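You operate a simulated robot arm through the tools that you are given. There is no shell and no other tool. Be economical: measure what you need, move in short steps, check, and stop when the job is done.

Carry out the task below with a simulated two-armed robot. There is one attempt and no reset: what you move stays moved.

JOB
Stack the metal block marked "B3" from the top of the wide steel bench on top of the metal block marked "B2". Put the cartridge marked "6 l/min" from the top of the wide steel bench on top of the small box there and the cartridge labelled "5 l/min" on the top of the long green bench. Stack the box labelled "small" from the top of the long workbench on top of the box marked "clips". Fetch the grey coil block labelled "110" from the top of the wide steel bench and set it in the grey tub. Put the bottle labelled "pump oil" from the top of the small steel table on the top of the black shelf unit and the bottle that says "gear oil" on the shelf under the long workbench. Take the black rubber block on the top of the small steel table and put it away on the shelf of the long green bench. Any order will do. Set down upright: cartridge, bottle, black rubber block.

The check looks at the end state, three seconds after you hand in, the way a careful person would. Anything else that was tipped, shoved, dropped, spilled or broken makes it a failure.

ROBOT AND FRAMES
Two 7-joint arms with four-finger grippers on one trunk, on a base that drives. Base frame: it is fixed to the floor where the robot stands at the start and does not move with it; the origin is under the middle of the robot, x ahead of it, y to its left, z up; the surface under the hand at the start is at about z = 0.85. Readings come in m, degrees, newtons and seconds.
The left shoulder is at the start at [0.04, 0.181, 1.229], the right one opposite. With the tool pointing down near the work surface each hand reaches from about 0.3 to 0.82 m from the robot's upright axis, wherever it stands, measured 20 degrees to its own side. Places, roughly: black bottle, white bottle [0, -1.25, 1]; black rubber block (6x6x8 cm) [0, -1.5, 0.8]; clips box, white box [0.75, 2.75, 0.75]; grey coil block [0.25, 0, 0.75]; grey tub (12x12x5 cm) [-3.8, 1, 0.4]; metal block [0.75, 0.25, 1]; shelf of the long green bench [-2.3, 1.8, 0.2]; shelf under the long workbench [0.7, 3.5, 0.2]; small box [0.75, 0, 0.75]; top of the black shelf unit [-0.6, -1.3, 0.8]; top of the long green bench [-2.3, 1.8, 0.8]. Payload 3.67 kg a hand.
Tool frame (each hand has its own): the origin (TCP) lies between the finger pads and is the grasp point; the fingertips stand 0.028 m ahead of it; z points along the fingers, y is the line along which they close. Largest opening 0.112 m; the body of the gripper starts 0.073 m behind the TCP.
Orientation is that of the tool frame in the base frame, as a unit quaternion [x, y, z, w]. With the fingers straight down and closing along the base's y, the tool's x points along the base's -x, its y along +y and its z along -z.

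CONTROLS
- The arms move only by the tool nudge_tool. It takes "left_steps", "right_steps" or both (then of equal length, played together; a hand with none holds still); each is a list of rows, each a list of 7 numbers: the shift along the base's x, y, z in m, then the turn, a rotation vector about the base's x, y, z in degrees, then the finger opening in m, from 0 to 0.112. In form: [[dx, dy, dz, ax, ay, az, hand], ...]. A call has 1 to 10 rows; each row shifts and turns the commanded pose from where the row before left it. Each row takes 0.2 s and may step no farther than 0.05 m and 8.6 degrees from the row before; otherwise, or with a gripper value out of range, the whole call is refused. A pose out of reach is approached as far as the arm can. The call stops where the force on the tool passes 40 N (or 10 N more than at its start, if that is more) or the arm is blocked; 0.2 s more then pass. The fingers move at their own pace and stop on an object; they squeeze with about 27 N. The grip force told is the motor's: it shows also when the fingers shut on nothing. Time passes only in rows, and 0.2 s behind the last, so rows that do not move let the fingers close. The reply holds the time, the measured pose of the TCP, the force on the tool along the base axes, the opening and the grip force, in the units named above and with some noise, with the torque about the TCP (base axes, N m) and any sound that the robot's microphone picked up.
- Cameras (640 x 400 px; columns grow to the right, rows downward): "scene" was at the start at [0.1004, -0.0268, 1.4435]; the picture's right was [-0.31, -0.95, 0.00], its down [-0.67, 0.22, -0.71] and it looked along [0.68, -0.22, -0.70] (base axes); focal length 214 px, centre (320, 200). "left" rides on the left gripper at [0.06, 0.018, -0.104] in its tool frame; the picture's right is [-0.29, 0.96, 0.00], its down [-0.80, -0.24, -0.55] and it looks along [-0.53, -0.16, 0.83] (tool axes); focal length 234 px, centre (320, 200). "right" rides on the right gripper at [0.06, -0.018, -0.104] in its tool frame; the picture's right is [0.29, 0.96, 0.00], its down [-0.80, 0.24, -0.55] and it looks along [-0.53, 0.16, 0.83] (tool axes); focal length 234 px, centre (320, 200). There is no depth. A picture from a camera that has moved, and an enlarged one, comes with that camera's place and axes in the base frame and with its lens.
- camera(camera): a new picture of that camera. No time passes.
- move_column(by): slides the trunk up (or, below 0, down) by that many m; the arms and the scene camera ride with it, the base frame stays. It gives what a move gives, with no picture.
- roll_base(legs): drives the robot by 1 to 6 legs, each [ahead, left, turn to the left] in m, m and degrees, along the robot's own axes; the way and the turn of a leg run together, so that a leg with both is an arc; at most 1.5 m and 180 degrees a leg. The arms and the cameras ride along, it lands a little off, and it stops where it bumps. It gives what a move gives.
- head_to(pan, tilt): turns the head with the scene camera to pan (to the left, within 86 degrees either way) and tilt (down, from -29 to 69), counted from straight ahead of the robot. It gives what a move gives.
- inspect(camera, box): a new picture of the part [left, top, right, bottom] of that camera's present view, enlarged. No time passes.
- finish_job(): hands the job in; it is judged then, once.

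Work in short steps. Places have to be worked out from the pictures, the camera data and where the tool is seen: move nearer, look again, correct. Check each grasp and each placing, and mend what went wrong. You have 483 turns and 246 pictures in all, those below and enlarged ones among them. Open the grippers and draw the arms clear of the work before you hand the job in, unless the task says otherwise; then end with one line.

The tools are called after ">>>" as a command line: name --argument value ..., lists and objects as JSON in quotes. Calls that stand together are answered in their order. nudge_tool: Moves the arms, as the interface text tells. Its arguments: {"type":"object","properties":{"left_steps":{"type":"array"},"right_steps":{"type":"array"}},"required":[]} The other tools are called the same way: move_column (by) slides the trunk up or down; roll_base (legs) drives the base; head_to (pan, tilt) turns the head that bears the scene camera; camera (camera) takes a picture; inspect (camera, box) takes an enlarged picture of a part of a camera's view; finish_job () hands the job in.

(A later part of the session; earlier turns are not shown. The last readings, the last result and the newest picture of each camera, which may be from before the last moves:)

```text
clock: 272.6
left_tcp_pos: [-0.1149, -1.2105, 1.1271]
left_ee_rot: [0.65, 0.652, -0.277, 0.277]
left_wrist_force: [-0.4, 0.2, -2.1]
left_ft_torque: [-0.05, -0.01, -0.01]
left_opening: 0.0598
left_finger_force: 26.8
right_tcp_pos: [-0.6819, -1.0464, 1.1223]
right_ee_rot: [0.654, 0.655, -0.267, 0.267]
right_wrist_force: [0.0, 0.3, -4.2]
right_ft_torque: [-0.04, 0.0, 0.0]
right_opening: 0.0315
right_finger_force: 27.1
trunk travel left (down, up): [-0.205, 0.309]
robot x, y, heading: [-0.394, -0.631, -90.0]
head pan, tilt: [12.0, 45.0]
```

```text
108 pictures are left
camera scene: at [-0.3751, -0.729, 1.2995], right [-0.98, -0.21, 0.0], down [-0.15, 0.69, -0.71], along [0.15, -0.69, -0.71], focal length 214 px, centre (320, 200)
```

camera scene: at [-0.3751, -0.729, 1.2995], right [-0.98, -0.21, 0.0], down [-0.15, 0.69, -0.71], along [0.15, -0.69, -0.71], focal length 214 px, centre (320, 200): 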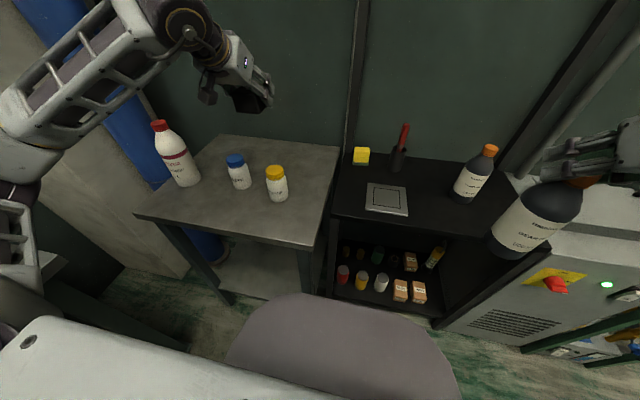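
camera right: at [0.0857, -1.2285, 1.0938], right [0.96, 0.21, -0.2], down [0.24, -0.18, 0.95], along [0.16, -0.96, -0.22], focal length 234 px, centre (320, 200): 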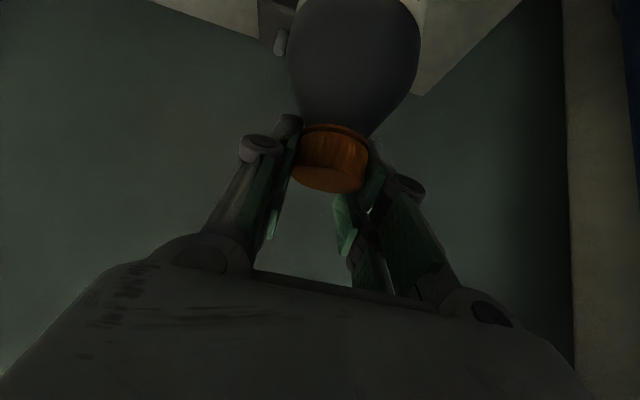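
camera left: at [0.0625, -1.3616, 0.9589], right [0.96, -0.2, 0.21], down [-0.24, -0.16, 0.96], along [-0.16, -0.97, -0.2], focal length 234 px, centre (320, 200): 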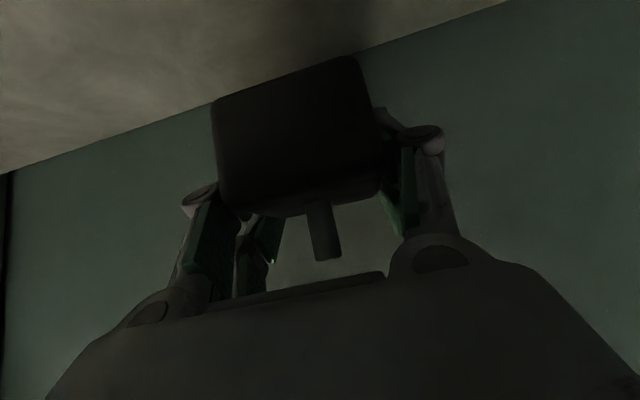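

Nothing disturbed. Back away, turn toward -x and drive to the near end of the green bench.

>>> roll_base --legs '[[-0.4, 0, 0], [0, 0, -90], [1.0, 0, 0], [0.9, 0, 0]]'

>>> head_to --pan -60 --tilt 45

>>> camera --camera "scene"

```text
clock: 288.7
left_tcp_pos: [-2.8685, -0.5053, 1.1273]
left_ee_rot: [0.921, -0.001, -0.391, -0.001]
left_wrist_force: [0.0, 0.2, -2.1]
left_ft_torque: [-0.02, 0.04, -0.01]
left_opening: 0.0596
left_finger_force: 27.1
right_tcp_pos: [-2.7022, 0.0622, 1.1213]
right_ee_rot: [0.926, 0.001, -0.378, 0.001]
right_wrist_force: [-0.8, -0.3, -5.3]
right_ft_torque: [-0.01, 0.07, -0.01]
right_opening: 0.0316
right_finger_force: 26.9
trunk travel left (down, up): [-0.205, 0.309]
robot x, y, heading: [-2.2858, -0.2318, 180.1]
head pan, tilt: [12.0, 45.0]
```

```text
clock: 290.2
left_tcp_pos: [-2.8679, -0.5042, 1.1265]
left_ee_rot: [0.92, 0.0, -0.391, 0.0]
left_wrist_force: [0.1, 0.1, -2.0]
left_ft_torque: [-0.04, 0.02, -0.02]
left_opening: 0.0596
left_finger_force: 26.4
right_tcp_pos: [-2.701, 0.0622, 1.1224]
right_ee_rot: [0.926, 0.0, -0.378, 0.0]
right_wrist_force: [-0.5, 0.3, -4.6]
right_ft_torque: [0.03, 0.06, 0.0]
right_opening: 0.0317
right_finger_force: 27.1
trunk travel left (down, up): [-0.205, 0.309]
robot x, y, heading: [-2.2864, -0.2258, 180.0]
head pan, tilt: [-60.0, 45.0]
```

```text
107 pictures are left
camera scene: at [-2.3422, -0.158, 1.2994], right [0.87, 0.5, 0.0], down [0.35, -0.61, -0.71], along [-0.35, 0.61, -0.71], focal length 214 px, centre (320, 200)
```

scene: 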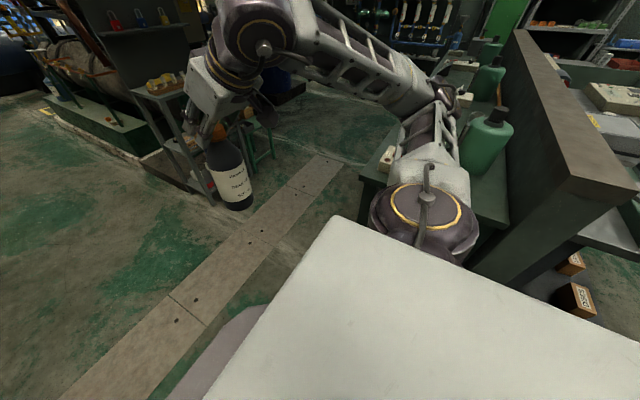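

>>> roll_base --legs '[[0, -0.0, -90]]'

>>> head_to --pan 0 --tilt 42

>>> camera --camera "scene"

```text
clock: 294.7
left_tcp_pos: [-2.5742, 0.35, 1.1273]
left_ee_rot: [0.658, -0.644, -0.279, -0.273]
left_wrist_force: [0.0, 0.0, -1.8]
left_ft_torque: [0.02, 0.04, 0.0]
left_opening: 0.0596
left_finger_force: 26.9
right_tcp_pos: [-2.0035, 0.1961, 1.1225]
right_ee_rot: [0.663, -0.647, -0.27, -0.264]
right_wrist_force: [0.3, 0.3, -5.4]
right_ft_torque: [0.07, 0.03, -0.01]
right_opening: 0.0317
right_finger_force: 26.8
trunk travel left (down, up): [-0.205, 0.309]
robot x, y, heading: [-2.2832, -0.2256, 91.2]
head pan, tilt: [-60.0, 45.0]
```

```text
clock: 296.0
left_tcp_pos: [-2.5757, 0.352, 1.1265]
left_ee_rot: [0.658, -0.644, -0.278, -0.274]
left_wrist_force: [0.5, 0.0, -1.9]
left_ft_torque: [0.03, 0.0, 0.01]
left_opening: 0.0596
left_finger_force: 27.2
right_tcp_pos: [-2.0043, 0.1974, 1.1223]
right_ee_rot: [0.662, -0.647, -0.27, -0.264]
right_wrist_force: [0.2, -0.8, -4.3]
right_ft_torque: [0.03, 0.01, 0.03]
right_opening: 0.0316
right_finger_force: 27.4
trunk travel left (down, up): [-0.205, 0.309]
robot x, y, heading: [-2.2835, -0.2279, 91.3]
head pan, tilt: [0.0, 42.0]
```

```text
106 pictures are left
camera scene: at [-2.2829, -0.1242, 1.3037], right [1.0, 0.02, 0.0], down [0.01, -0.67, -0.74], along [-0.02, 0.74, -0.67], focal length 214 px, centre (320, 200)
```

scene: 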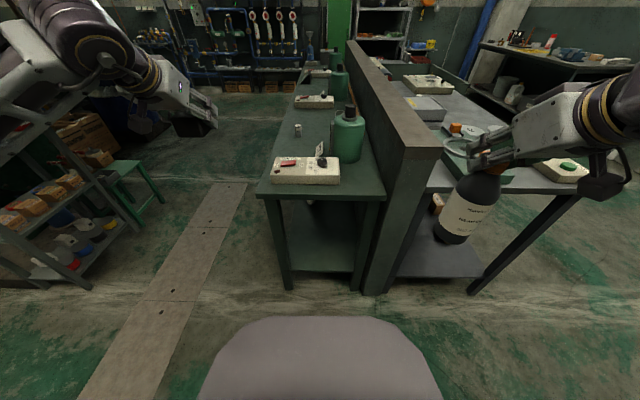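

The bench end is open and its shelf is visible. Enlarging it.

>>> inspect --camera "scene" --box '[260, 180, 390, 300]'

```text
3.33 times, centred on (325, 240) of scene
camera zoom: at [-2.2829, -0.1242, 1.3037], right [1.0, 0.02, 0.0], down [0.01, -0.67, -0.74], along [-0.02, 0.74, -0.67], focal length 715 px, centre (303, 67)
```

zoom: 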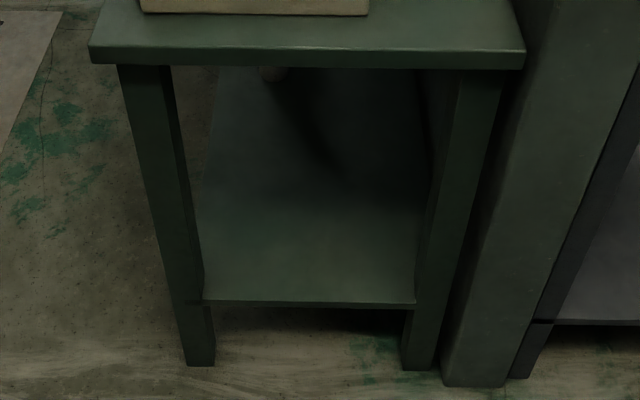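

The shelf (z≈0.22, x −2.47…−2.12, starting y≈0.49) is empty at this end. I raise the right hand, and reposition the base to x≈-2.0.

>>> nudge_tool --right_steps '[[0, 0, 0.045, 0, 0, 0, 0.02], [0, 0, 0.045, 0, 0, 0, 0.02], [0, 0, 0.045, 0, 0, 0, 0.02], [0, 0, 0.04, 0, 0, 0, 0.02]]'

>>> roll_base --legs '[[0, -0.26, -1.3], [0.17, 0, 0]]'

>>> head_to --pan 20 --tilt 50

>>> camera --camera "scene"

```text
clock: 297.0
left_tcp_pos: [-2.5759, 0.3499, 1.1276]
left_ee_rot: [0.658, -0.644, -0.279, -0.274]
left_wrist_force: [0.3, -0.3, -2.9]
left_ft_torque: [0.04, 0.01, -0.02]
left_opening: 0.0597
left_finger_force: 27.3
right_tcp_pos: [-2.0055, 0.1968, 1.2972]
right_ee_rot: [0.663, -0.647, -0.269, -0.264]
right_wrist_force: [-0.6, -0.9, -4.2]
right_ft_torque: [0.08, -0.03, -0.01]
right_opening: 0.0318
right_finger_force: 27.1
trunk travel left (down, up): [-0.205, 0.309]
robot x, y, heading: [-2.2852, -0.2269, 91.2]
head pan, tilt: [0.0, 42.0]
```

```text
clock: 300.0
left_tcp_pos: [-2.3026, 0.5293, 1.1275]
left_ee_rot: [-0.651, 0.652, 0.275, 0.276]
left_wrist_force: [0.8, 0.7, -2.2]
left_ft_torque: [0.01, 0.0, 0.04]
left_opening: 0.06
left_finger_force: 26.9
right_tcp_pos: [-1.7345, 0.3634, 1.2962]
right_ee_rot: [-0.655, 0.656, 0.265, 0.266]
right_wrist_force: [0.7, 0.3, -5.8]
right_ft_torque: [0.03, 0.0, 0.05]
right_opening: 0.0317
right_finger_force: 28.1
trunk travel left (down, up): [-0.205, 0.309]
robot x, y, heading: [-2.0262, -0.0545, 90.0]
head pan, tilt: [0.0, 42.0]
```

```text
clock: 300.8
left_tcp_pos: [-2.3018, 0.5291, 1.1265]
left_ee_rot: [-0.65, 0.652, 0.276, 0.277]
left_wrist_force: [-0.2, -0.4, -2.1]
left_ft_torque: [0.05, 0.0, 0.01]
left_opening: 0.0594
left_finger_force: 27.4
right_tcp_pos: [-1.7345, 0.3619, 1.2961]
right_ee_rot: [-0.654, 0.655, 0.267, 0.269]
right_wrist_force: [0.6, 0.0, -5.4]
right_ft_torque: [0.04, 0.01, -0.01]
right_opening: 0.0318
right_finger_force: 27.3
trunk travel left (down, up): [-0.205, 0.309]
robot x, y, heading: [-2.0197, -0.0544, 89.7]
head pan, tilt: [20.0, 50.0]
```

```text
104 pictures are left
camera scene: at [-2.048, 0.0353, 1.2926], right [0.94, 0.34, 0.0], down [0.26, -0.72, -0.64], along [-0.22, 0.6, -0.77], focal length 214 px, centre (320, 200)
```

scene: 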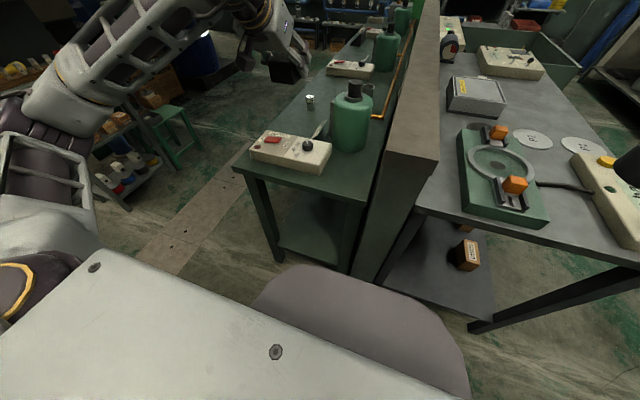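

Shift the base slightly right so the left hand can come down beside the base; then retract the left hand clear of the bench top.

>>> roll_base --legs '[[0, -0.06, 0]]'

>>> nudge_tool --left_steps '[[-0.025, -0.04, 0, 0, 0, 0, 0.04], [-0.025, -0.04, 0, 0, 0, 0, 0.04], [-0.025, -0.04, 0, 0, 0, 0, 0.04], [-0.03, -0.035, 0, 0, 0, 0, 0.04], [-0.03, -0.035, 0, 0, 0, 0, 0.04], [-0.03, -0.035, 0, 0, 0, 0, 0.04], [0, 0, 0, 0, 0, 0, 0.04]]'

>>> move_column --by -0.2

>>> camera --camera "scene"

```text
clock: 301.8
left_tcp_pos: [-2.2422, 0.5297, 1.127]
left_ee_rot: [-0.65, 0.651, 0.277, 0.276]
left_wrist_force: [2.5, 0.0, -1.6]
left_ft_torque: [0.03, 0.01, 0.03]
left_opening: 0.0595
left_finger_force: 27.3
right_tcp_pos: [-1.6746, 0.363, 1.2966]
right_ee_rot: [-0.654, 0.655, 0.267, 0.267]
right_wrist_force: [1.6, 0.8, -6.0]
right_ft_torque: [0.02, -0.01, 0.04]
right_opening: 0.032
right_finger_force: 26.8
trunk travel left (down, up): [-0.205, 0.309]
robot x, y, heading: [-1.9664, -0.0542, 89.7]
head pan, tilt: [20.0, 50.0]
```

```text
clock: 303.4
left_tcp_pos: [-2.4082, 0.3034, 1.1264]
left_ee_rot: [-0.65, 0.651, 0.276, 0.278]
left_wrist_force: [-0.1, -0.6, -3.1]
left_ft_torque: [0.03, -0.01, 0.0]
left_opening: 0.0597
left_finger_force: 27.2
right_tcp_pos: [-1.676, 0.363, 1.2962]
right_ee_rot: [-0.654, 0.656, 0.266, 0.267]
right_wrist_force: [0.0, -0.4, -6.1]
right_ft_torque: [0.04, 0.03, 0.01]
right_opening: 0.0318
right_finger_force: 27.0
trunk travel left (down, up): [-0.205, 0.309]
robot x, y, heading: [-1.9679, -0.0547, 90.0]
head pan, tilt: [20.0, 50.0]
```

```text
clock: 305.6
left_tcp_pos: [-2.4083, 0.3028, 0.9256]
left_ee_rot: [-0.65, 0.652, 0.276, 0.276]
left_wrist_force: [-0.7, -0.6, -1.8]
left_ft_torque: [0.05, -0.01, -0.01]
left_opening: 0.0599
left_finger_force: 26.8
right_tcp_pos: [-1.6758, 0.3632, 1.0964]
right_ee_rot: [-0.654, 0.655, 0.267, 0.268]
right_wrist_force: [-0.3, 0.6, -4.6]
right_ft_torque: [0.08, 0.0, 0.04]
right_opening: 0.0319
right_finger_force: 27.0
trunk travel left (down, up): [-0.005, 0.509]
robot x, y, heading: [-1.9661, -0.0582, 90.0]
head pan, tilt: [20.0, 50.0]
```

```text
103 pictures are left
camera scene: at [-1.9894, 0.0353, 1.0926], right [0.94, 0.34, 0.0], down [0.26, -0.72, -0.64], along [-0.22, 0.6, -0.77], focal length 214 px, centre (320, 200)
```

scene: 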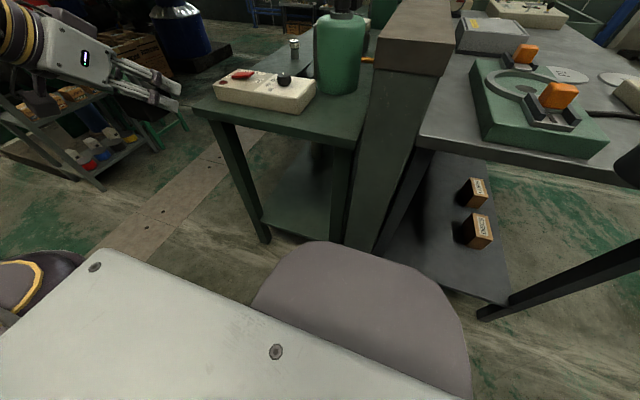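

>>> nudge_tool --left_steps '[[0, 0, -0.048, 0, 0, 0, 0.04], [0, 0, -0.048, 0, 0, 0, 0.04], [0, 0, -0.048, 0, 0, 0, 0.04], [0, 0, -0.048, 0, 0, 0, 0.04], [0, 0, -0.048, 0, 0, 0, 0.04], [0, 0, -0.048, 0, 0, 0, 0.04], [0, 0, -0.048, 0, 0, 0, 0.04], [0, 0, -0.048, 0, 0, 0, 0.04], [0, 0, -0.048, 0, 0, 0, 0.04], [0, 0, 0, 0, 0, 0, 0.04]]'

>>> head_to --pan 40 --tilt 50

>>> camera --camera "scene"

>>> camera --camera "left"

```text
clock: 307.8
left_tcp_pos: [-2.4479, 0.3372, 0.5116]
left_ee_rot: [-0.65, 0.653, 0.275, 0.277]
left_wrist_force: [-0.4, -0.3, -2.5]
left_ft_torque: [0.04, 0.01, 0.01]
left_opening: 0.0596
left_finger_force: 27.0
left hand out of reach, approached as far as the arm can: row 1, 2, 3, 4
right_tcp_pos: [-1.6767, 0.3628, 1.0953]
right_ee_rot: [-0.654, 0.655, 0.267, 0.267]
right_wrist_force: [0.3, 0.5, -5.5]
right_ft_torque: [0.05, 0.0, -0.02]
right_opening: 0.0315
right_finger_force: 26.6
trunk travel left (down, up): [-0.005, 0.509]
robot x, y, heading: [-1.9673, -0.061, 89.7]
head pan, tilt: [20.0, 50.0]
```

```text
clock: 308.6
left_tcp_pos: [-2.449, 0.3364, 0.5131]
left_ee_rot: [-0.65, 0.652, 0.275, 0.278]
left_wrist_force: [-0.7, 0.1, -1.4]
left_ft_torque: [0.02, -0.01, 0.01]
left_opening: 0.0594
left_finger_force: 27.0
right_tcp_pos: [-1.6774, 0.3611, 1.0966]
right_ee_rot: [-0.654, 0.655, 0.267, 0.268]
right_wrist_force: [-0.2, -0.4, -5.2]
right_ft_torque: [0.06, -0.01, 0.01]
right_opening: 0.0315
right_finger_force: 27.5
trunk travel left (down, up): [-0.005, 0.509]
robot x, y, heading: [-1.9689, -0.0548, 89.7]
head pan, tilt: [40.0, 50.0]
```

```text
102 pictures are left
camera scene: at [-2.0126, 0.0221, 1.0925], right [0.77, 0.64, 0.0], down [0.49, -0.59, -0.64], along [-0.41, 0.49, -0.77], focal length 214 px, centre (320, 200)
```

scene: 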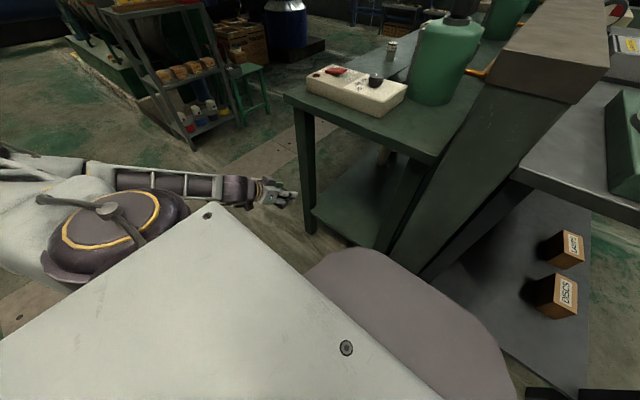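

```text
101 pictures are left
camera left: at [-2.4675, 0.2191, 0.5411], right [-0.96, 0.2, 0.21], down [0.24, 0.16, 0.96], along [0.16, 0.97, -0.2], focal length 234 px, centre (320, 200)
```

left: 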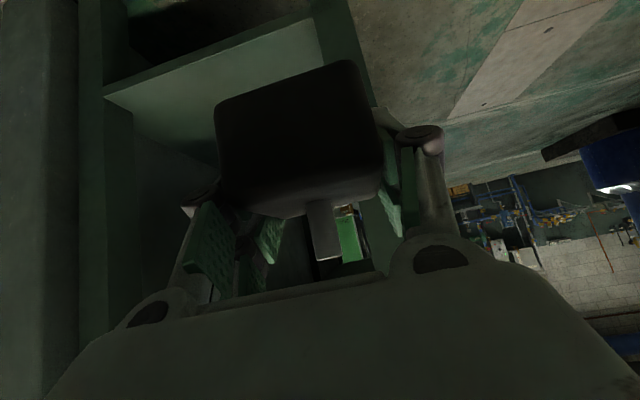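

Shelf corners measured: (-2.10,0.49)–(-2.48,0.49), z≈0.22. Lower to z≈0.30 and align x to -2.36.

>>> nudge_tool --left_steps '[[0.017, 0, -0.043, 0, 0, 0, 0.04], [0.017, 0, -0.043, 0, 0, 0, 0.04], [0.017, 0, -0.043, 0, 0, 0, 0.04], [0.017, 0, -0.043, 0, 0, 0, 0.04], [0.017, 0, -0.038, 0, 0, 0, 0.04], [0, 0, 0, 0, 0, 0, 0.04]]'

>>> camera --camera "left"

>>> camera --camera "scene"

```text
clock: 310.0
left_tcp_pos: [-2.4494, 0.3176, 0.4524]
left_ee_rot: [-0.65, 0.652, 0.274, 0.277]
left_wrist_force: [0.4, -1.0, -1.4]
left_ft_torque: [0.05, 0.02, 0.03]
left_opening: 0.0594
left_finger_force: 27.2
left hand out of reach, approached as far as the arm can: row 2, 3, 4, 5
right_tcp_pos: [-1.6759, 0.363, 1.0962]
right_ee_rot: [-0.654, 0.655, 0.267, 0.268]
right_wrist_force: [-0.8, 0.0, -4.4]
right_ft_torque: [0.03, 0.01, 0.01]
right_opening: 0.0316
right_finger_force: 27.2
trunk travel left (down, up): [-0.005, 0.509]
robot x, y, heading: [-1.9687, -0.0576, 89.6]
head pan, tilt: [40.0, 50.0]
```

```text
100 pictures are left
camera left: at [-2.4679, 0.1999, 0.4817], right [-0.96, 0.2, 0.2], down [0.24, 0.16, 0.96], along [0.16, 0.97, -0.2], focal length 234 px, centre (320, 200)
```

left: 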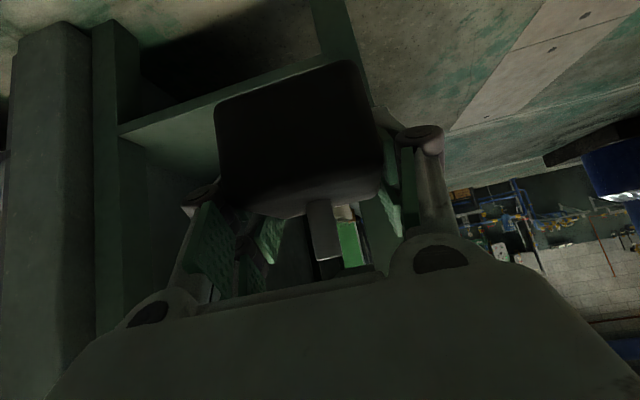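

```text
99 pictures are left
camera scene: at [-2.0126, 0.0221, 1.0925], right [0.77, 0.64, 0.0], down [0.49, -0.59, -0.64], along [-0.41, 0.49, -0.77], focal length 214 px, centre (320, 200)
```

scene: 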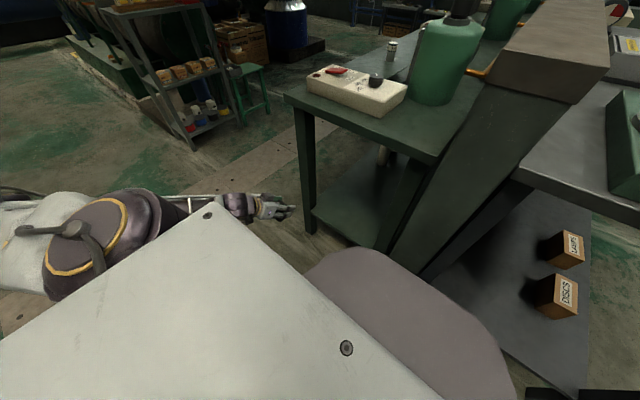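

The arm can't go lower this close; I go forward (under the top, above the shelf) while shifting x, then lower.

>>> nudge_tool --left_steps '[[0.03, 0.02, 0, 0, 0, 0, 0.04], [0.03, 0.02, 0, 0, 0, 0, 0.04], [0.02, 0.02, 0, 0, 0, 0, 0.04], [0, 0.03, -0.01, 0, 0, 0, 0.04], [0, 0, 0, 0, 0, 0, 0.04]]'

>>> camera --camera "left"

```text
clock: 311.2
left_tcp_pos: [-2.4044, 0.4025, 0.4942]
left_ee_rot: [-0.65, 0.652, 0.274, 0.277]
left_wrist_force: [-0.8, -0.2, -2.5]
left_ft_torque: [0.01, 0.0, 0.0]
left_opening: 0.0597
left_finger_force: 27.1
left hand out of reach, approached as far as the arm can: row 1, 2, 3, 4
right_tcp_pos: [-1.6762, 0.3629, 1.0965]
right_ee_rot: [-0.654, 0.655, 0.267, 0.268]
right_wrist_force: [0.4, 0.6, -4.1]
right_ft_torque: [0.03, 0.01, 0.01]
right_opening: 0.0322
right_finger_force: 27.2
trunk travel left (down, up): [-0.005, 0.509]
robot x, y, heading: [-1.9663, -0.0542, 89.8]
head pan, tilt: [40.0, 50.0]
```

```text
98 pictures are left
camera left: at [-2.4236, 0.2842, 0.5238], right [-0.96, 0.2, 0.2], down [0.24, 0.16, 0.96], along [0.16, 0.97, -0.2], focal length 234 px, centre (320, 200)
```

left: 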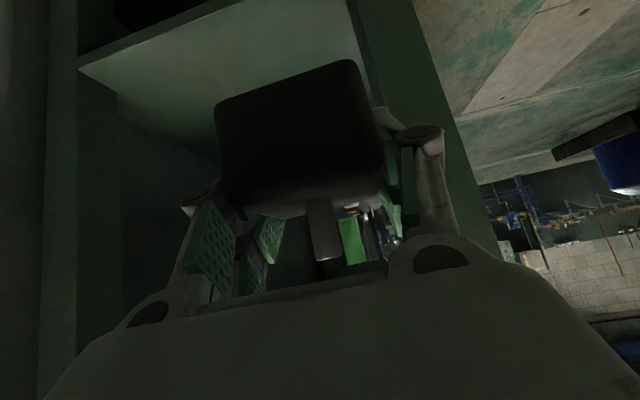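

The limit is a minimum fold distance; lower first (farther from the shoulder), then shift x, then go forward.

>>> nudge_tool --left_steps '[[0, 0.0, -0.04, 0, 0, 0, 0.04], [0, 0.0, -0.04, 0, 0, 0, 0.04], [0.015, 0.0, -0.04, 0, 0, 0, 0.04], [0.015, 0, -0.03, 0, 0, 0, 0.04], [0.01, 0, -0.02, 0, 0, 0, 0.04], [0, 0, 0, 0, 0, 0, 0.04]]'

>>> camera --camera "left"

```text
clock: 312.6
left_tcp_pos: [-2.4323, 0.3983, 0.4777]
left_ee_rot: [-0.65, 0.653, 0.273, 0.277]
left_wrist_force: [-0.7, 0.1, -2.3]
left_ft_torque: [0.04, -0.01, -0.01]
left_opening: 0.0598
left_finger_force: 26.7
left hand out of reach, approached as far as the arm can: row 1, 2, 3, 4, 5
right_tcp_pos: [-1.6774, 0.363, 1.097]
right_ee_rot: [-0.655, 0.655, 0.267, 0.267]
right_wrist_force: [0.5, 0.0, -5.3]
right_ft_torque: [0.06, -0.01, 0.01]
right_opening: 0.0316
right_finger_force: 26.7
trunk travel left (down, up): [-0.005, 0.509]
robot x, y, heading: [-1.9673, -0.0552, 89.9]
head pan, tilt: [40.0, 50.0]
```

```text
97 pictures are left
camera left: at [-2.4509, 0.2802, 0.5064], right [-0.96, 0.21, 0.2], down [0.24, 0.16, 0.96], along [0.16, 0.97, -0.2], focal length 234 px, centre (320, 200)
```

left: 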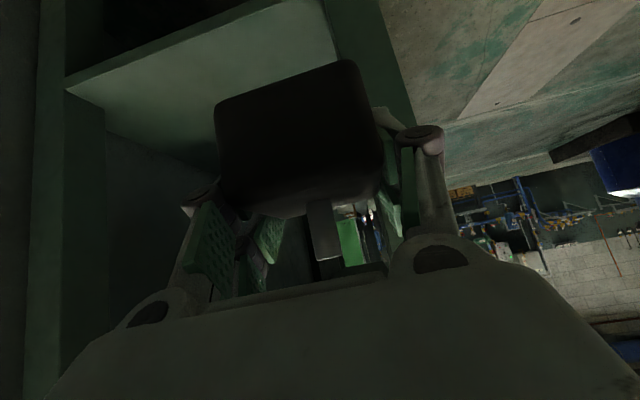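

Not reachable folded like this. I test the low reach with the arm more extended: back the base 0.3 m, then extend forward and lower in free space.

>>> roll_base --legs '[[-0.3, 0, 0]]'

>>> nudge_tool --left_steps '[[0.02, 0.04, 0, 0, 0, 0, 0.04], [0.02, 0.04, 0, 0, 0, 0, 0.04], [0.02, 0.04, 0, 0, 0, 0, 0.04], [0.0, 0.04, -0.02, 0, 0, 0, 0.04], [0.0, 0, -0.04, 0, 0, 0, 0.04], [0, 0, -0.04, 0, 0, 0, 0.04], [0, 0, -0.04, 0, 0, 0, 0.04], [0, 0, 0, 0, 0, 0, 0.04]]'

```text
clock: 314.7
left_tcp_pos: [-2.4333, 0.0975, 0.4787]
left_ee_rot: [-0.651, 0.652, 0.273, 0.277]
left_wrist_force: [-0.2, -0.5, -1.4]
left_ft_torque: [0.05, 0.01, -0.03]
left_opening: 0.0597
left_finger_force: 26.6
right_tcp_pos: [-1.6777, 0.0629, 1.0968]
right_ee_rot: [0.655, -0.655, -0.267, -0.268]
right_wrist_force: [0.4, -1.3, -4.1]
right_ft_torque: [0.06, 0.03, 0.01]
right_opening: 0.0315
right_finger_force: 26.9
trunk travel left (down, up): [-0.005, 0.509]
robot x, y, heading: [-1.9682, -0.3527, 90.0]
head pan, tilt: [40.0, 50.0]
```

```text
clock: 316.7
left_tcp_pos: [-2.3836, 0.3659, 0.5107]
left_ee_rot: [-0.61, 0.613, 0.354, 0.357]
left_wrist_force: [0.4, 0.4, -2.0]
left_ft_torque: [-0.07, -0.01, -0.01]
left_opening: 0.0595
left_finger_force: 27.1
left hand out of reach, approached as far as the arm can: row 1, 2
right_tcp_pos: [-1.6782, 0.0649, 1.0959]
right_ee_rot: [0.656, -0.654, -0.266, -0.267]
right_wrist_force: [0.6, 0.3, -5.0]
right_ft_torque: [0.04, 0.02, 0.03]
right_opening: 0.0317
right_finger_force: 27.1
trunk travel left (down, up): [-0.005, 0.509]
robot x, y, heading: [-1.9664, -0.3597, 89.9]
head pan, tilt: [40.0, 50.0]
stopped in row 8 (left hand): the arm was blocked; the commanded pose is now the measured one
```

>>> head_to --pan 40 --tilt 62

>>> camera --camera "scene"

>>> camera --camera "left"

```text
clock: 317.4
left_tcp_pos: [-2.3829, 0.3649, 0.5055]
left_ee_rot: [-0.61, 0.615, 0.351, 0.355]
left_wrist_force: [-0.1, 0.9, -2.4]
left_ft_torque: [0.03, -0.01, 0.01]
left_opening: 0.0592
left_finger_force: 27.2
right_tcp_pos: [-1.6779, 0.0617, 1.0968]
right_ee_rot: [0.655, -0.655, -0.266, -0.268]
right_wrist_force: [-0.1, 0.1, -4.8]
right_ft_torque: [0.04, -0.01, 0.01]
right_opening: 0.0316
right_finger_force: 27.4
trunk travel left (down, up): [-0.005, 0.509]
robot x, y, heading: [-1.9638, -0.3539, 89.7]
head pan, tilt: [40.0, 62.0]
```

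```text
96 pictures are left
camera scene: at [-2.0053, -0.2873, 1.0777], right [0.77, 0.64, 0.0], down [0.57, -0.68, -0.47], along [-0.3, 0.36, -0.88], focal length 214 px, centre (320, 200)
```

scene: 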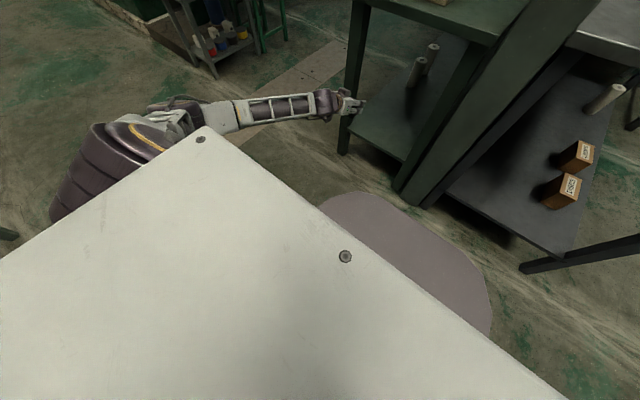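

```text
95 pictures are left
camera left: at [-2.4029, 0.2433, 0.5062], right [-0.96, 0.15, 0.25], down [0.24, -0.08, 0.97], along [0.16, 0.99, 0.04], focal length 234 px, centre (320, 200)
```

left: 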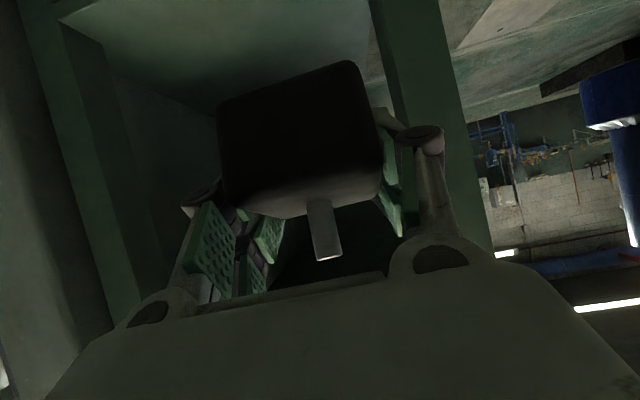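

The arm seems to have changed configuration. Restore the 45° tilt and then try lowering in small steps.

>>> nudge_tool --left_steps '[[0, -0.02, 0, -7.4, 0, 0, 0.04], [0, -0.02, 0, -7.4, 0, 0, 0.04], [0, 0, 0, 0, 0, 0, 0.04], [0, 0, 0, 0, 0, 0, 0.04]]'

>>> nudge_tool --left_steps '[[0, 0, -0.02, 0, 0, 0, 0.04], [0, 0, -0.02, 0, 0, 0, 0.04], [0, 0, -0.02, 0, 0, 0, 0.04], [0, 0, -0.02, 0, 0, 0, 0.04], [0, 0, 0, 0, 0, 0, 0.04]]'

```text
clock: 318.4
left_tcp_pos: [-2.3839, 0.324, 0.507]
left_ee_rot: [-0.652, 0.654, 0.269, 0.273]
left_wrist_force: [0.4, -0.1, -2.2]
left_ft_torque: [0.03, 0.03, 0.0]
left_opening: 0.0593
left_finger_force: 26.8
right_tcp_pos: [-1.6776, 0.0629, 1.0962]
right_ee_rot: [0.655, -0.654, -0.267, -0.267]
right_wrist_force: [-0.8, -0.5, -4.6]
right_ft_torque: [0.07, -0.01, 0.01]
right_opening: 0.0315
right_finger_force: 27.1
trunk travel left (down, up): [-0.005, 0.509]
robot x, y, heading: [-1.9657, -0.3546, 89.8]
head pan, tilt: [40.0, 62.0]
```

```text
clock: 319.6
left_tcp_pos: [-2.3846, 0.3245, 0.427]
left_ee_rot: [-0.652, 0.654, 0.271, 0.272]
left_wrist_force: [0.2, 0.1, -1.6]
left_ft_torque: [0.0, 0.01, -0.01]
left_opening: 0.0596
left_finger_force: 26.9
right_tcp_pos: [-1.678, 0.0633, 1.0967]
right_ee_rot: [-0.654, 0.655, 0.266, 0.268]
right_wrist_force: [0.2, -0.3, -4.5]
right_ft_torque: [0.07, 0.0, 0.02]
right_opening: 0.0319
right_finger_force: 26.9
trunk travel left (down, up): [-0.005, 0.509]
robot x, y, heading: [-1.9679, -0.3562, 90.2]
head pan, tilt: [40.0, 62.0]
```

It works when extended. Continue lowering to z≈0.30.

>>> nudge_tool --left_steps '[[0, 0, -0.025, 0, 0, 0, 0.04], [0, 0, -0.025, 0, 0, 0, 0.04], [0, 0, -0.025, 0, 0, 0, 0.04], [0, 0, -0.025, 0, 0, 0, 0.04], [0, 0, -0.025, 0, 0, 0, 0.04], [0, 0, 0, 0, 0, 0, 0.04]]'

>>> camera --camera "left"

>>> camera --camera "scene"

```text
clock: 321.1
left_tcp_pos: [-2.3836, 0.3239, 0.3021]
left_ee_rot: [-0.652, 0.654, 0.27, 0.273]
left_wrist_force: [-0.6, -0.8, -2.4]
left_ft_torque: [0.0, -0.02, -0.01]
left_opening: 0.0596
left_finger_force: 27.5
right_tcp_pos: [-1.6783, 0.0633, 1.0963]
right_ee_rot: [0.655, -0.654, -0.267, -0.267]
right_wrist_force: [-0.3, -0.1, -4.3]
right_ft_torque: [0.06, 0.0, 0.02]
right_opening: 0.0319
right_finger_force: 26.8
trunk travel left (down, up): [-0.005, 0.509]
robot x, y, heading: [-1.9674, -0.3551, 89.9]
head pan, tilt: [40.0, 62.0]
```

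```text
94 pictures are left
camera left: at [-2.4031, 0.2074, 0.3321], right [-0.96, 0.21, 0.2], down [0.24, 0.17, 0.96], along [0.16, 0.96, -0.21], focal length 234 px, centre (320, 200)
```

left: 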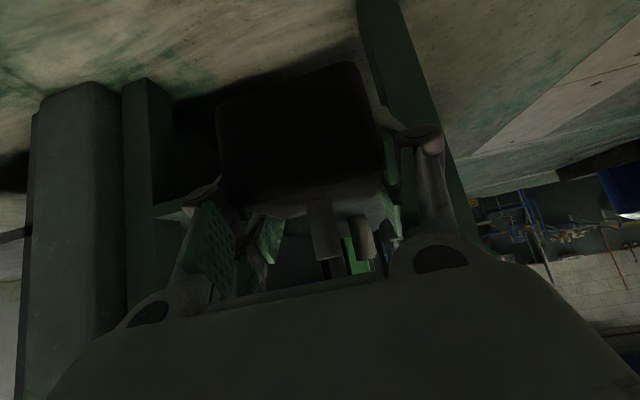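

```text
93 pictures are left
camera scene: at [-2.0052, -0.2875, 1.0777], right [0.77, 0.64, 0.0], down [0.57, -0.68, -0.47], along [-0.3, 0.36, -0.88], focal length 214 px, centre (320, 200)
```

scene: 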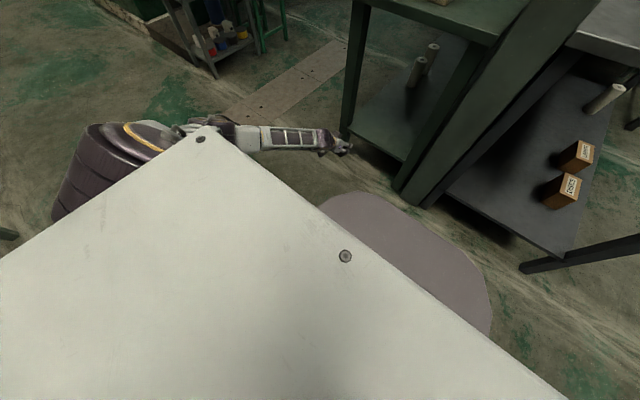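

The block is in front of the shelf opening at the right height. Drive the base right 2.5 cm and forward 0.24 m to carry it in.

>>> roll_base --legs '[[0, -0.025, 0], [0.15, 0, 0]]'

>>> camera --camera "left"

>>> camera --camera "scene"

```text
clock: 322.9
left_tcp_pos: [-2.3597, 0.4762, 0.3016]
left_ee_rot: [-0.653, 0.654, 0.27, 0.272]
left_wrist_force: [0.2, 0.4, -3.0]
left_ft_torque: [0.04, 0.02, -0.03]
left_opening: 0.0597
left_finger_force: 27.1
right_tcp_pos: [-1.6539, 0.2154, 1.0954]
right_ee_rot: [0.656, -0.654, -0.267, -0.266]
right_wrist_force: [0.1, 1.2, -5.6]
right_ft_torque: [0.02, -0.02, -0.01]
right_opening: 0.0317
right_finger_force: 27.8
trunk travel left (down, up): [-0.005, 0.509]
robot x, y, heading: [-1.9418, -0.2042, 90.2]
head pan, tilt: [40.0, 62.0]
```

```text
92 pictures are left
camera left: at [-2.3779, 0.358, 0.3314], right [-0.96, 0.21, 0.2], down [0.24, 0.17, 0.96], along [0.16, 0.96, -0.21], focal length 234 px, centre (320, 200)
```

left: 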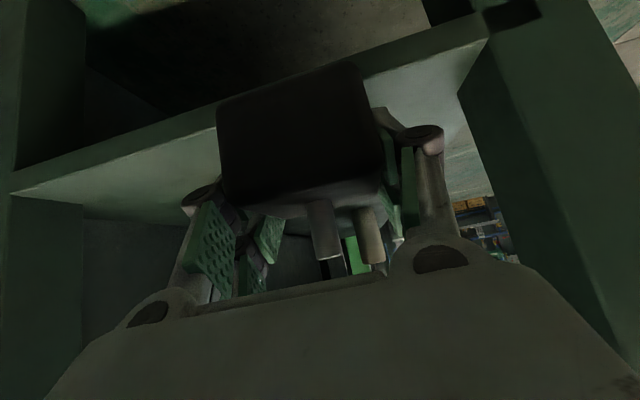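

```text
91 pictures are left
camera scene: at [-1.98, -0.1358, 1.0776], right [0.77, 0.64, 0.0], down [0.57, -0.68, -0.47], along [-0.3, 0.36, -0.88], focal length 214 px, centre (320, 200)
```

scene: 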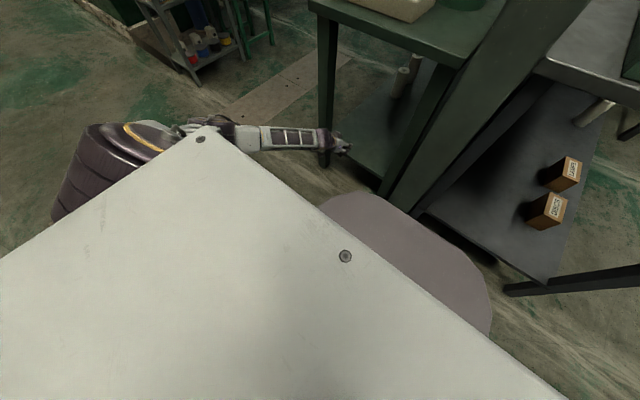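

Centred between the legs. Forward another 0.12 m, then lower onto the shelf by arm.

>>> roll_base --legs '[[0.12, 0, 0]]'

>>> nudge_tool --left_steps '[[0, 0, -0.01, 0, 0, 0, 0.04], [0, 0, -0.01, 0, 0, 0, 0.04], [0, 0, -0.005, 0, 0, 0, 0.04], [0, 0, 0, 0, 0, 0, 0.04]]'

>>> camera --camera "left"

```text
clock: 324.1
left_tcp_pos: [-2.3573, 0.5956, 0.3003]
left_ee_rot: [-0.652, 0.654, 0.269, 0.273]
left_wrist_force: [0.1, 0.5, -2.9]
left_ft_torque: [0.05, 0.0, 0.02]
left_opening: 0.0596
left_finger_force: 26.8
right_tcp_pos: [-1.653, 0.3357, 1.0954]
right_ee_rot: [-0.655, 0.655, 0.266, 0.267]
right_wrist_force: [-0.3, 0.8, -4.8]
right_ft_torque: [0.07, 0.01, -0.01]
right_opening: 0.0315
right_finger_force: 26.7
trunk travel left (down, up): [-0.005, 0.509]
robot x, y, heading: [-1.9424, -0.0827, 89.8]
head pan, tilt: [40.0, 62.0]
```

```text
clock: 325.1
left_tcp_pos: [-2.3581, 0.5958, 0.2765]
left_ee_rot: [-0.652, 0.653, 0.271, 0.273]
left_wrist_force: [0.1, 0.6, -2.1]
left_ft_torque: [0.01, -0.04, 0.04]
left_opening: 0.0596
left_finger_force: 26.7
right_tcp_pos: [-1.6513, 0.3349, 1.0972]
right_ee_rot: [-0.655, 0.655, 0.266, 0.267]
right_wrist_force: [0.0, 0.1, -4.8]
right_ft_torque: [0.09, 0.02, 0.01]
right_opening: 0.0317
right_finger_force: 26.8
trunk travel left (down, up): [-0.005, 0.509]
robot x, y, heading: [-1.9394, -0.0827, 89.6]
head pan, tilt: [40.0, 62.0]
```

```text
90 pictures are left
camera left: at [-2.3775, 0.4782, 0.307], right [-0.96, 0.21, 0.2], down [0.24, 0.17, 0.96], along [0.16, 0.96, -0.21], focal length 234 px, centre (320, 200)
```

left: 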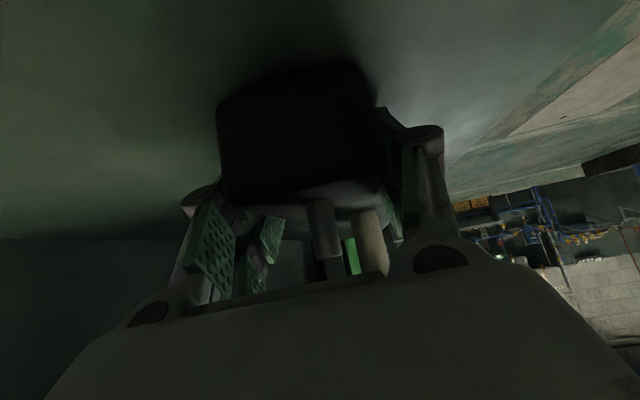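

Lower until contact.

>>> nudge_tool --left_steps '[[0, 0, -0.005, 0, 0, 0, 0.04], [0, 0, -0.004, 0, 0, 0, 0.04], [0, 0, -0.003, 0, 0, 0, 0.04], [0, 0, 0, 0, 0, 0, 0.04]]'

```text
clock: 325.7
left_tcp_pos: [-2.3592, 0.5973, 0.2764]
left_ee_rot: [-0.651, 0.652, 0.273, 0.276]
left_wrist_force: [2.8, -11.2, 19.4]
left_ft_torque: [-0.54, 0.59, 0.38]
left_opening: 0.0599
left_finger_force: 27.0
right_tcp_pos: [-1.6521, 0.3326, 1.0952]
right_ee_rot: [0.656, -0.654, -0.267, -0.267]
right_wrist_force: [0.1, 1.1, -4.3]
right_ft_torque: [0.01, 0.03, -0.03]
right_opening: 0.0319
right_finger_force: 27.2
trunk travel left (down, up): [-0.005, 0.509]
robot x, y, heading: [-1.9387, -0.0841, 89.8]
head pan, tilt: [40.0, 62.0]
stopped in row 2 (left hand): the force on the tool passed its limit at 48 N (the readings are from after the stop); the commanded pose is now the measured one
```

Contact. Relax 1 mm and open, then withdraw along the tool axis.

>>> nudge_tool --left_steps '[[0, 0, 0.001, 0, 0, 0, 0.06], [0, 0, 0, 0, 0, 0, 0.075], [0, 0, 0, 0, 0, 0, 0.085], [0, 0, 0, 0, 0, 0, 0.085]]'

>>> camera --camera "left"

```text
clock: 326.7
left_tcp_pos: [-2.3605, 0.5957, 0.2719]
left_ee_rot: [-0.652, 0.653, 0.27, 0.274]
left_wrist_force: [0.3, -1.1, 1.2]
left_ft_torque: [0.02, 0.03, 0.05]
left_opening: 0.085
left_finger_force: 0.0
right_tcp_pos: [-1.652, 0.3336, 1.0955]
right_ee_rot: [0.656, -0.654, -0.267, -0.266]
right_wrist_force: [0.2, -0.7, -5.2]
right_ft_torque: [0.08, 0.02, 0.04]
right_opening: 0.0318
right_finger_force: 26.8
trunk travel left (down, up): [-0.005, 0.509]
robot x, y, heading: [-1.942, -0.0805, 90.1]
head pan, tilt: [40.0, 62.0]
```

```text
89 pictures are left
camera left: at [-2.3782, 0.4785, 0.302], right [-0.96, 0.21, 0.2], down [0.24, 0.17, 0.96], along [0.16, 0.96, -0.21], focal length 234 px, centre (320, 200)
```

left: 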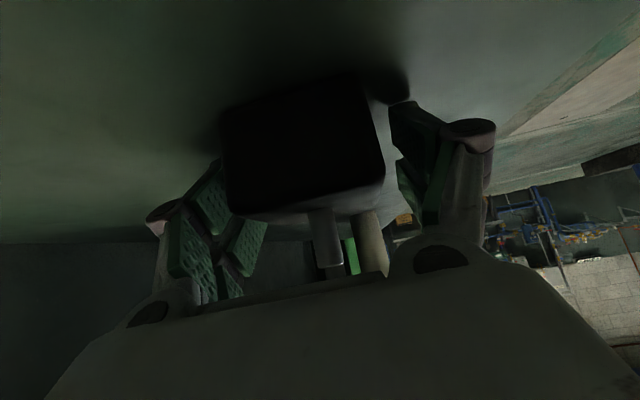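

>>> nudge_tool --left_steps '[[0, -0.01, 0.006, 0, 0, 0, 0.085], [0, -0.01, 0.006, 0, 0, 0, 0.085], [0, 0, 0, 0, 0, 0, 0.085]]'

>>> roll_base --legs '[[-0.3, 0, 0]]'

>>> inspect --camera "left" --box '[160, 0, 480, 240]'

```text
clock: 327.5
left_tcp_pos: [-2.3594, 0.5765, 0.2845]
left_ee_rot: [-0.651, 0.653, 0.271, 0.275]
left_wrist_force: [-0.1, 0.5, 0.5]
left_ft_torque: [-0.01, 0.0, 0.05]
left_opening: 0.0854
left_finger_force: 0.1
right_tcp_pos: [-1.6539, 0.3346, 1.0962]
right_ee_rot: [0.656, -0.654, -0.266, -0.266]
right_wrist_force: [0.4, 0.7, -4.2]
right_ft_torque: [0.03, -0.02, 0.05]
right_opening: 0.0317
right_finger_force: 26.7
trunk travel left (down, up): [-0.005, 0.509]
robot x, y, heading: [-1.9409, -0.0883, 90.0]
head pan, tilt: [40.0, 62.0]
```

```text
clock: 329.6
left_tcp_pos: [-2.3593, 0.2781, 0.2848]
left_ee_rot: [-0.651, 0.653, 0.271, 0.275]
left_wrist_force: [-0.2, -0.4, 1.1]
left_ft_torque: [0.01, -0.01, 0.03]
left_opening: 0.0846
left_finger_force: 0.2
right_tcp_pos: [-1.6535, 0.0358, 1.0966]
right_ee_rot: [0.656, -0.654, -0.266, -0.267]
right_wrist_force: [0.0, -0.4, -5.0]
right_ft_torque: [0.07, 0.0, 0.01]
right_opening: 0.0318
right_finger_force: 27.2
trunk travel left (down, up): [-0.005, 0.509]
robot x, y, heading: [-1.9446, -0.3834, 90.0]
head pan, tilt: [40.0, 62.0]
```

```text
1.67 times, centred on (320, 120) of left
camera zoom: at [-2.3784, 0.1605, 0.3154], right [-0.96, 0.21, 0.2], down [0.24, 0.16, 0.96], along [0.16, 0.96, -0.2], focal length 390 px, centre (320, 333)
```

zoom: 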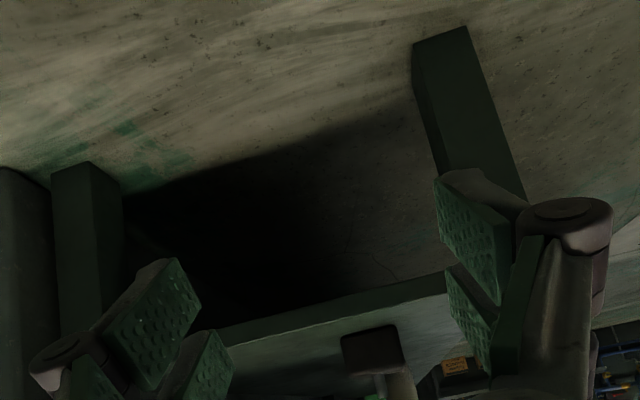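

The block stands upright on the shelf. Raise the trunk and the left hand back to a travelling posture.

>>> move_column --by 0.34

>>> nudge_tool --left_steps '[[0, -0.01, 0.045, 0, 0, 0, 0.085], [0, -0.01, 0.045, 0, 0, 0, 0.085], [0, -0.01, 0.045, 0, 0, 0, 0.085], [0, -0.01, 0.045, 0, 0, 0, 0.085], [0, -0.01, 0.045, 0, 0, 0, 0.085], [0, -0.01, 0.045, 0, 0, 0, 0.085], [0, -0.01, 0.045, 0, 0, 0, 0.085], [0, -0.01, 0.045, 0, 0, 0, 0.085], [0, -0.01, 0.045, 0, 0, 0, 0.085], [0, -0.01, 0.045, 0, 0, 0, 0.085]]'

>>> nudge_tool --left_steps '[[0.02, -0.02, 0.0, -7.5, 0, 0, 0.085], [0.02, -0.02, 0.0, -7.5, 0, 0, 0.085], [0.02, -0.02, 0.0, -7.5, 0, 0, 0.085], [0.02, -0.02, 0.0, -7.5, 0, 0, 0.085], [0.02, -0.02, 0.0, -7.5, 0, 0, 0.085], [0.02, -0.02, 0.0, -7.9, 0, 0, 0.085], [0, 0, 0, 0, 0, 0, 0.085]]'

```text
clock: 332.9
left_tcp_pos: [-2.359, 0.2778, 0.6244]
left_ee_rot: [-0.652, 0.653, 0.272, 0.274]
left_wrist_force: [-0.5, 0.4, -0.9]
left_ft_torque: [0.01, 0.0, 0.03]
left_opening: 0.0851
left_finger_force: 0.0
right_tcp_pos: [-1.6533, 0.0368, 1.4344]
right_ee_rot: [0.655, -0.654, -0.267, -0.268]
right_wrist_force: [-0.4, -0.7, -4.9]
right_ft_torque: [0.03, 0.03, 0.0]
right_opening: 0.0316
right_finger_force: 27.0
trunk travel left (down, up): [-0.345, 0.169]
robot x, y, heading: [-1.9408, -0.3868, 90.0]
head pan, tilt: [40.0, 62.0]
```

```text
clock: 335.1
left_tcp_pos: [-2.3594, 0.1779, 1.0746]
left_ee_rot: [-0.651, 0.653, 0.271, 0.275]
left_wrist_force: [1.3, 0.4, 0.3]
left_ft_torque: [-0.03, -0.01, 0.0]
left_opening: 0.0849
left_finger_force: 0.1
right_tcp_pos: [-1.6515, 0.0358, 1.4352]
right_ee_rot: [0.655, -0.654, -0.267, -0.267]
right_wrist_force: [0.7, -0.2, -5.5]
right_ft_torque: [0.06, 0.02, 0.02]
right_opening: 0.0314
right_finger_force: 27.1
trunk travel left (down, up): [-0.345, 0.169]
robot x, y, heading: [-1.9425, -0.3839, 89.9]
head pan, tilt: [40.0, 62.0]
```

```text
clock: 336.7
left_tcp_pos: [-2.2395, 0.0587, 1.0738]
left_ee_rot: [-0.707, 0.707, -0.002, 0.002]
left_wrist_force: [0.8, -0.2, 0.1]
left_ft_torque: [0.03, -0.01, -0.01]
left_opening: 0.0851
left_finger_force: 0.0
right_tcp_pos: [-1.6535, 0.0348, 1.4356]
right_ee_rot: [0.656, -0.654, -0.267, -0.266]
right_wrist_force: [-0.3, -1.0, -4.4]
right_ft_torque: [0.07, -0.01, 0.01]
right_opening: 0.0314
right_finger_force: 27.2
trunk travel left (down, up): [-0.345, 0.169]
robot x, y, heading: [-1.9395, -0.3802, 90.0]
head pan, tilt: [40.0, 62.0]
```

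Drive to the corridor and up toward the long workbench.

>>> roll_base --legs '[[0, -1.38, 0], [1.3, 0, 0], [1.1, 0, 0]]'

>>> head_to --pan -45 --tilt 35

>>> camera --camera "scene"

```text
clock: 355.5
left_tcp_pos: [-0.8526, 2.4548, 1.0725]
left_ee_rot: [-0.704, 0.71, -0.002, 0.002]
left_wrist_force: [-0.5, 0.0, -0.6]
left_ft_torque: [-0.01, 0.0, -0.03]
left_opening: 0.085
left_finger_force: 0.1
right_tcp_pos: [-0.2662, 2.4272, 1.4348]
right_ee_rot: [-0.653, 0.658, 0.265, 0.267]
right_wrist_force: [0.4, -0.2, -5.3]
right_ft_torque: [0.11, -0.01, -0.01]
right_opening: 0.0317
right_finger_force: 27.3
trunk travel left (down, up): [-0.345, 0.169]
robot x, y, heading: [-0.5593, 2.0084, 89.5]
head pan, tilt: [40.0, 62.0]
```

```text
clock: 357.1
left_tcp_pos: [-0.853, 2.4546, 1.0734]
left_ee_rot: [-0.704, 0.71, -0.003, 0.001]
left_wrist_force: [-0.3, 0.2, 0.3]
left_ft_torque: [-0.02, 0.01, 0.02]
left_opening: 0.0849
left_finger_force: 0.0
right_tcp_pos: [-0.2663, 2.4279, 1.4349]
right_ee_rot: [-0.652, 0.658, 0.264, 0.268]
right_wrist_force: [-0.8, -0.2, -5.3]
right_ft_torque: [0.05, 0.0, 0.01]
right_opening: 0.0319
right_finger_force: 26.7
trunk travel left (down, up): [-0.345, 0.169]
robot x, y, heading: [-0.5601, 2.0101, 89.4]
head pan, tilt: [-45.0, 35.0]
```

```text
87 pictures are left
camera scene: at [-0.4922, 2.0911, 1.4529], right [0.7, -0.71, 0.0], down [-0.41, -0.4, -0.82], along [0.58, 0.57, -0.57], focal length 214 px, centre (320, 200)
```

scene: 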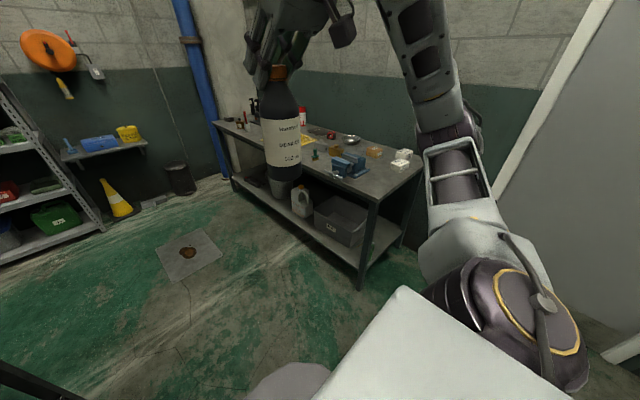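

Turn to face the workbench and look at it.

>>> roll_base --legs '[[0.75, 0, 0], [0, 0, -90]]'

>>> head_to --pan 0 --tilt 35

>>> camera --camera "scene"

```text
clock: 365.5
left_tcp_pos: [-0.0999, 3.0424, 1.0741]
left_ee_rot: [0.013, 1.0, -0.002, 0.001]
left_wrist_force: [-0.2, -0.1, 0.1]
left_ft_torque: [0.0, -0.03, 0.01]
left_opening: 0.0851
left_finger_force: 0.0
right_tcp_pos: [-0.1375, 2.4564, 1.4345]
right_ee_rot: [0.011, 0.926, -0.005, 0.376]
right_wrist_force: [0.0, 0.8, -4.7]
right_ft_torque: [0.03, -0.05, 0.0]
right_opening: 0.0317
right_finger_force: 27.0
trunk travel left (down, up): [-0.345, 0.169]
robot x, y, heading: [-0.5515, 2.7568, -1.4]
head pan, tilt: [-45.0, 35.0]
```

```text
clock: 366.6
left_tcp_pos: [-0.0999, 3.0424, 1.0738]
left_ee_rot: [0.013, 1.0, -0.002, 0.0]
left_wrist_force: [-0.5, 0.6, -0.6]
left_ft_torque: [0.04, -0.01, -0.02]
left_opening: 0.085
left_finger_force: 0.0
right_tcp_pos: [-0.1374, 2.4554, 1.4349]
right_ee_rot: [0.011, 0.926, -0.006, 0.377]
right_wrist_force: [-0.1, 0.0, -5.0]
right_ft_torque: [0.0, -0.07, -0.02]
right_opening: 0.0318
right_finger_force: 26.4
trunk travel left (down, up): [-0.345, 0.169]
robot x, y, heading: [-0.5473, 2.7595, -1.7]
head pan, tilt: [0.0, 35.0]
```

```text
86 pictures are left
camera scene: at [-0.439, 2.7509, 1.4529], right [-0.03, -1.0, 0.0], down [-0.57, 0.02, -0.82], along [0.82, -0.02, -0.57], focal length 214 px, centre (320, 200)
```

scene: 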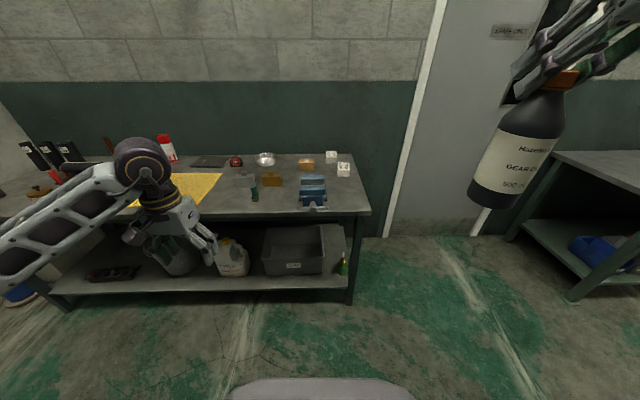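

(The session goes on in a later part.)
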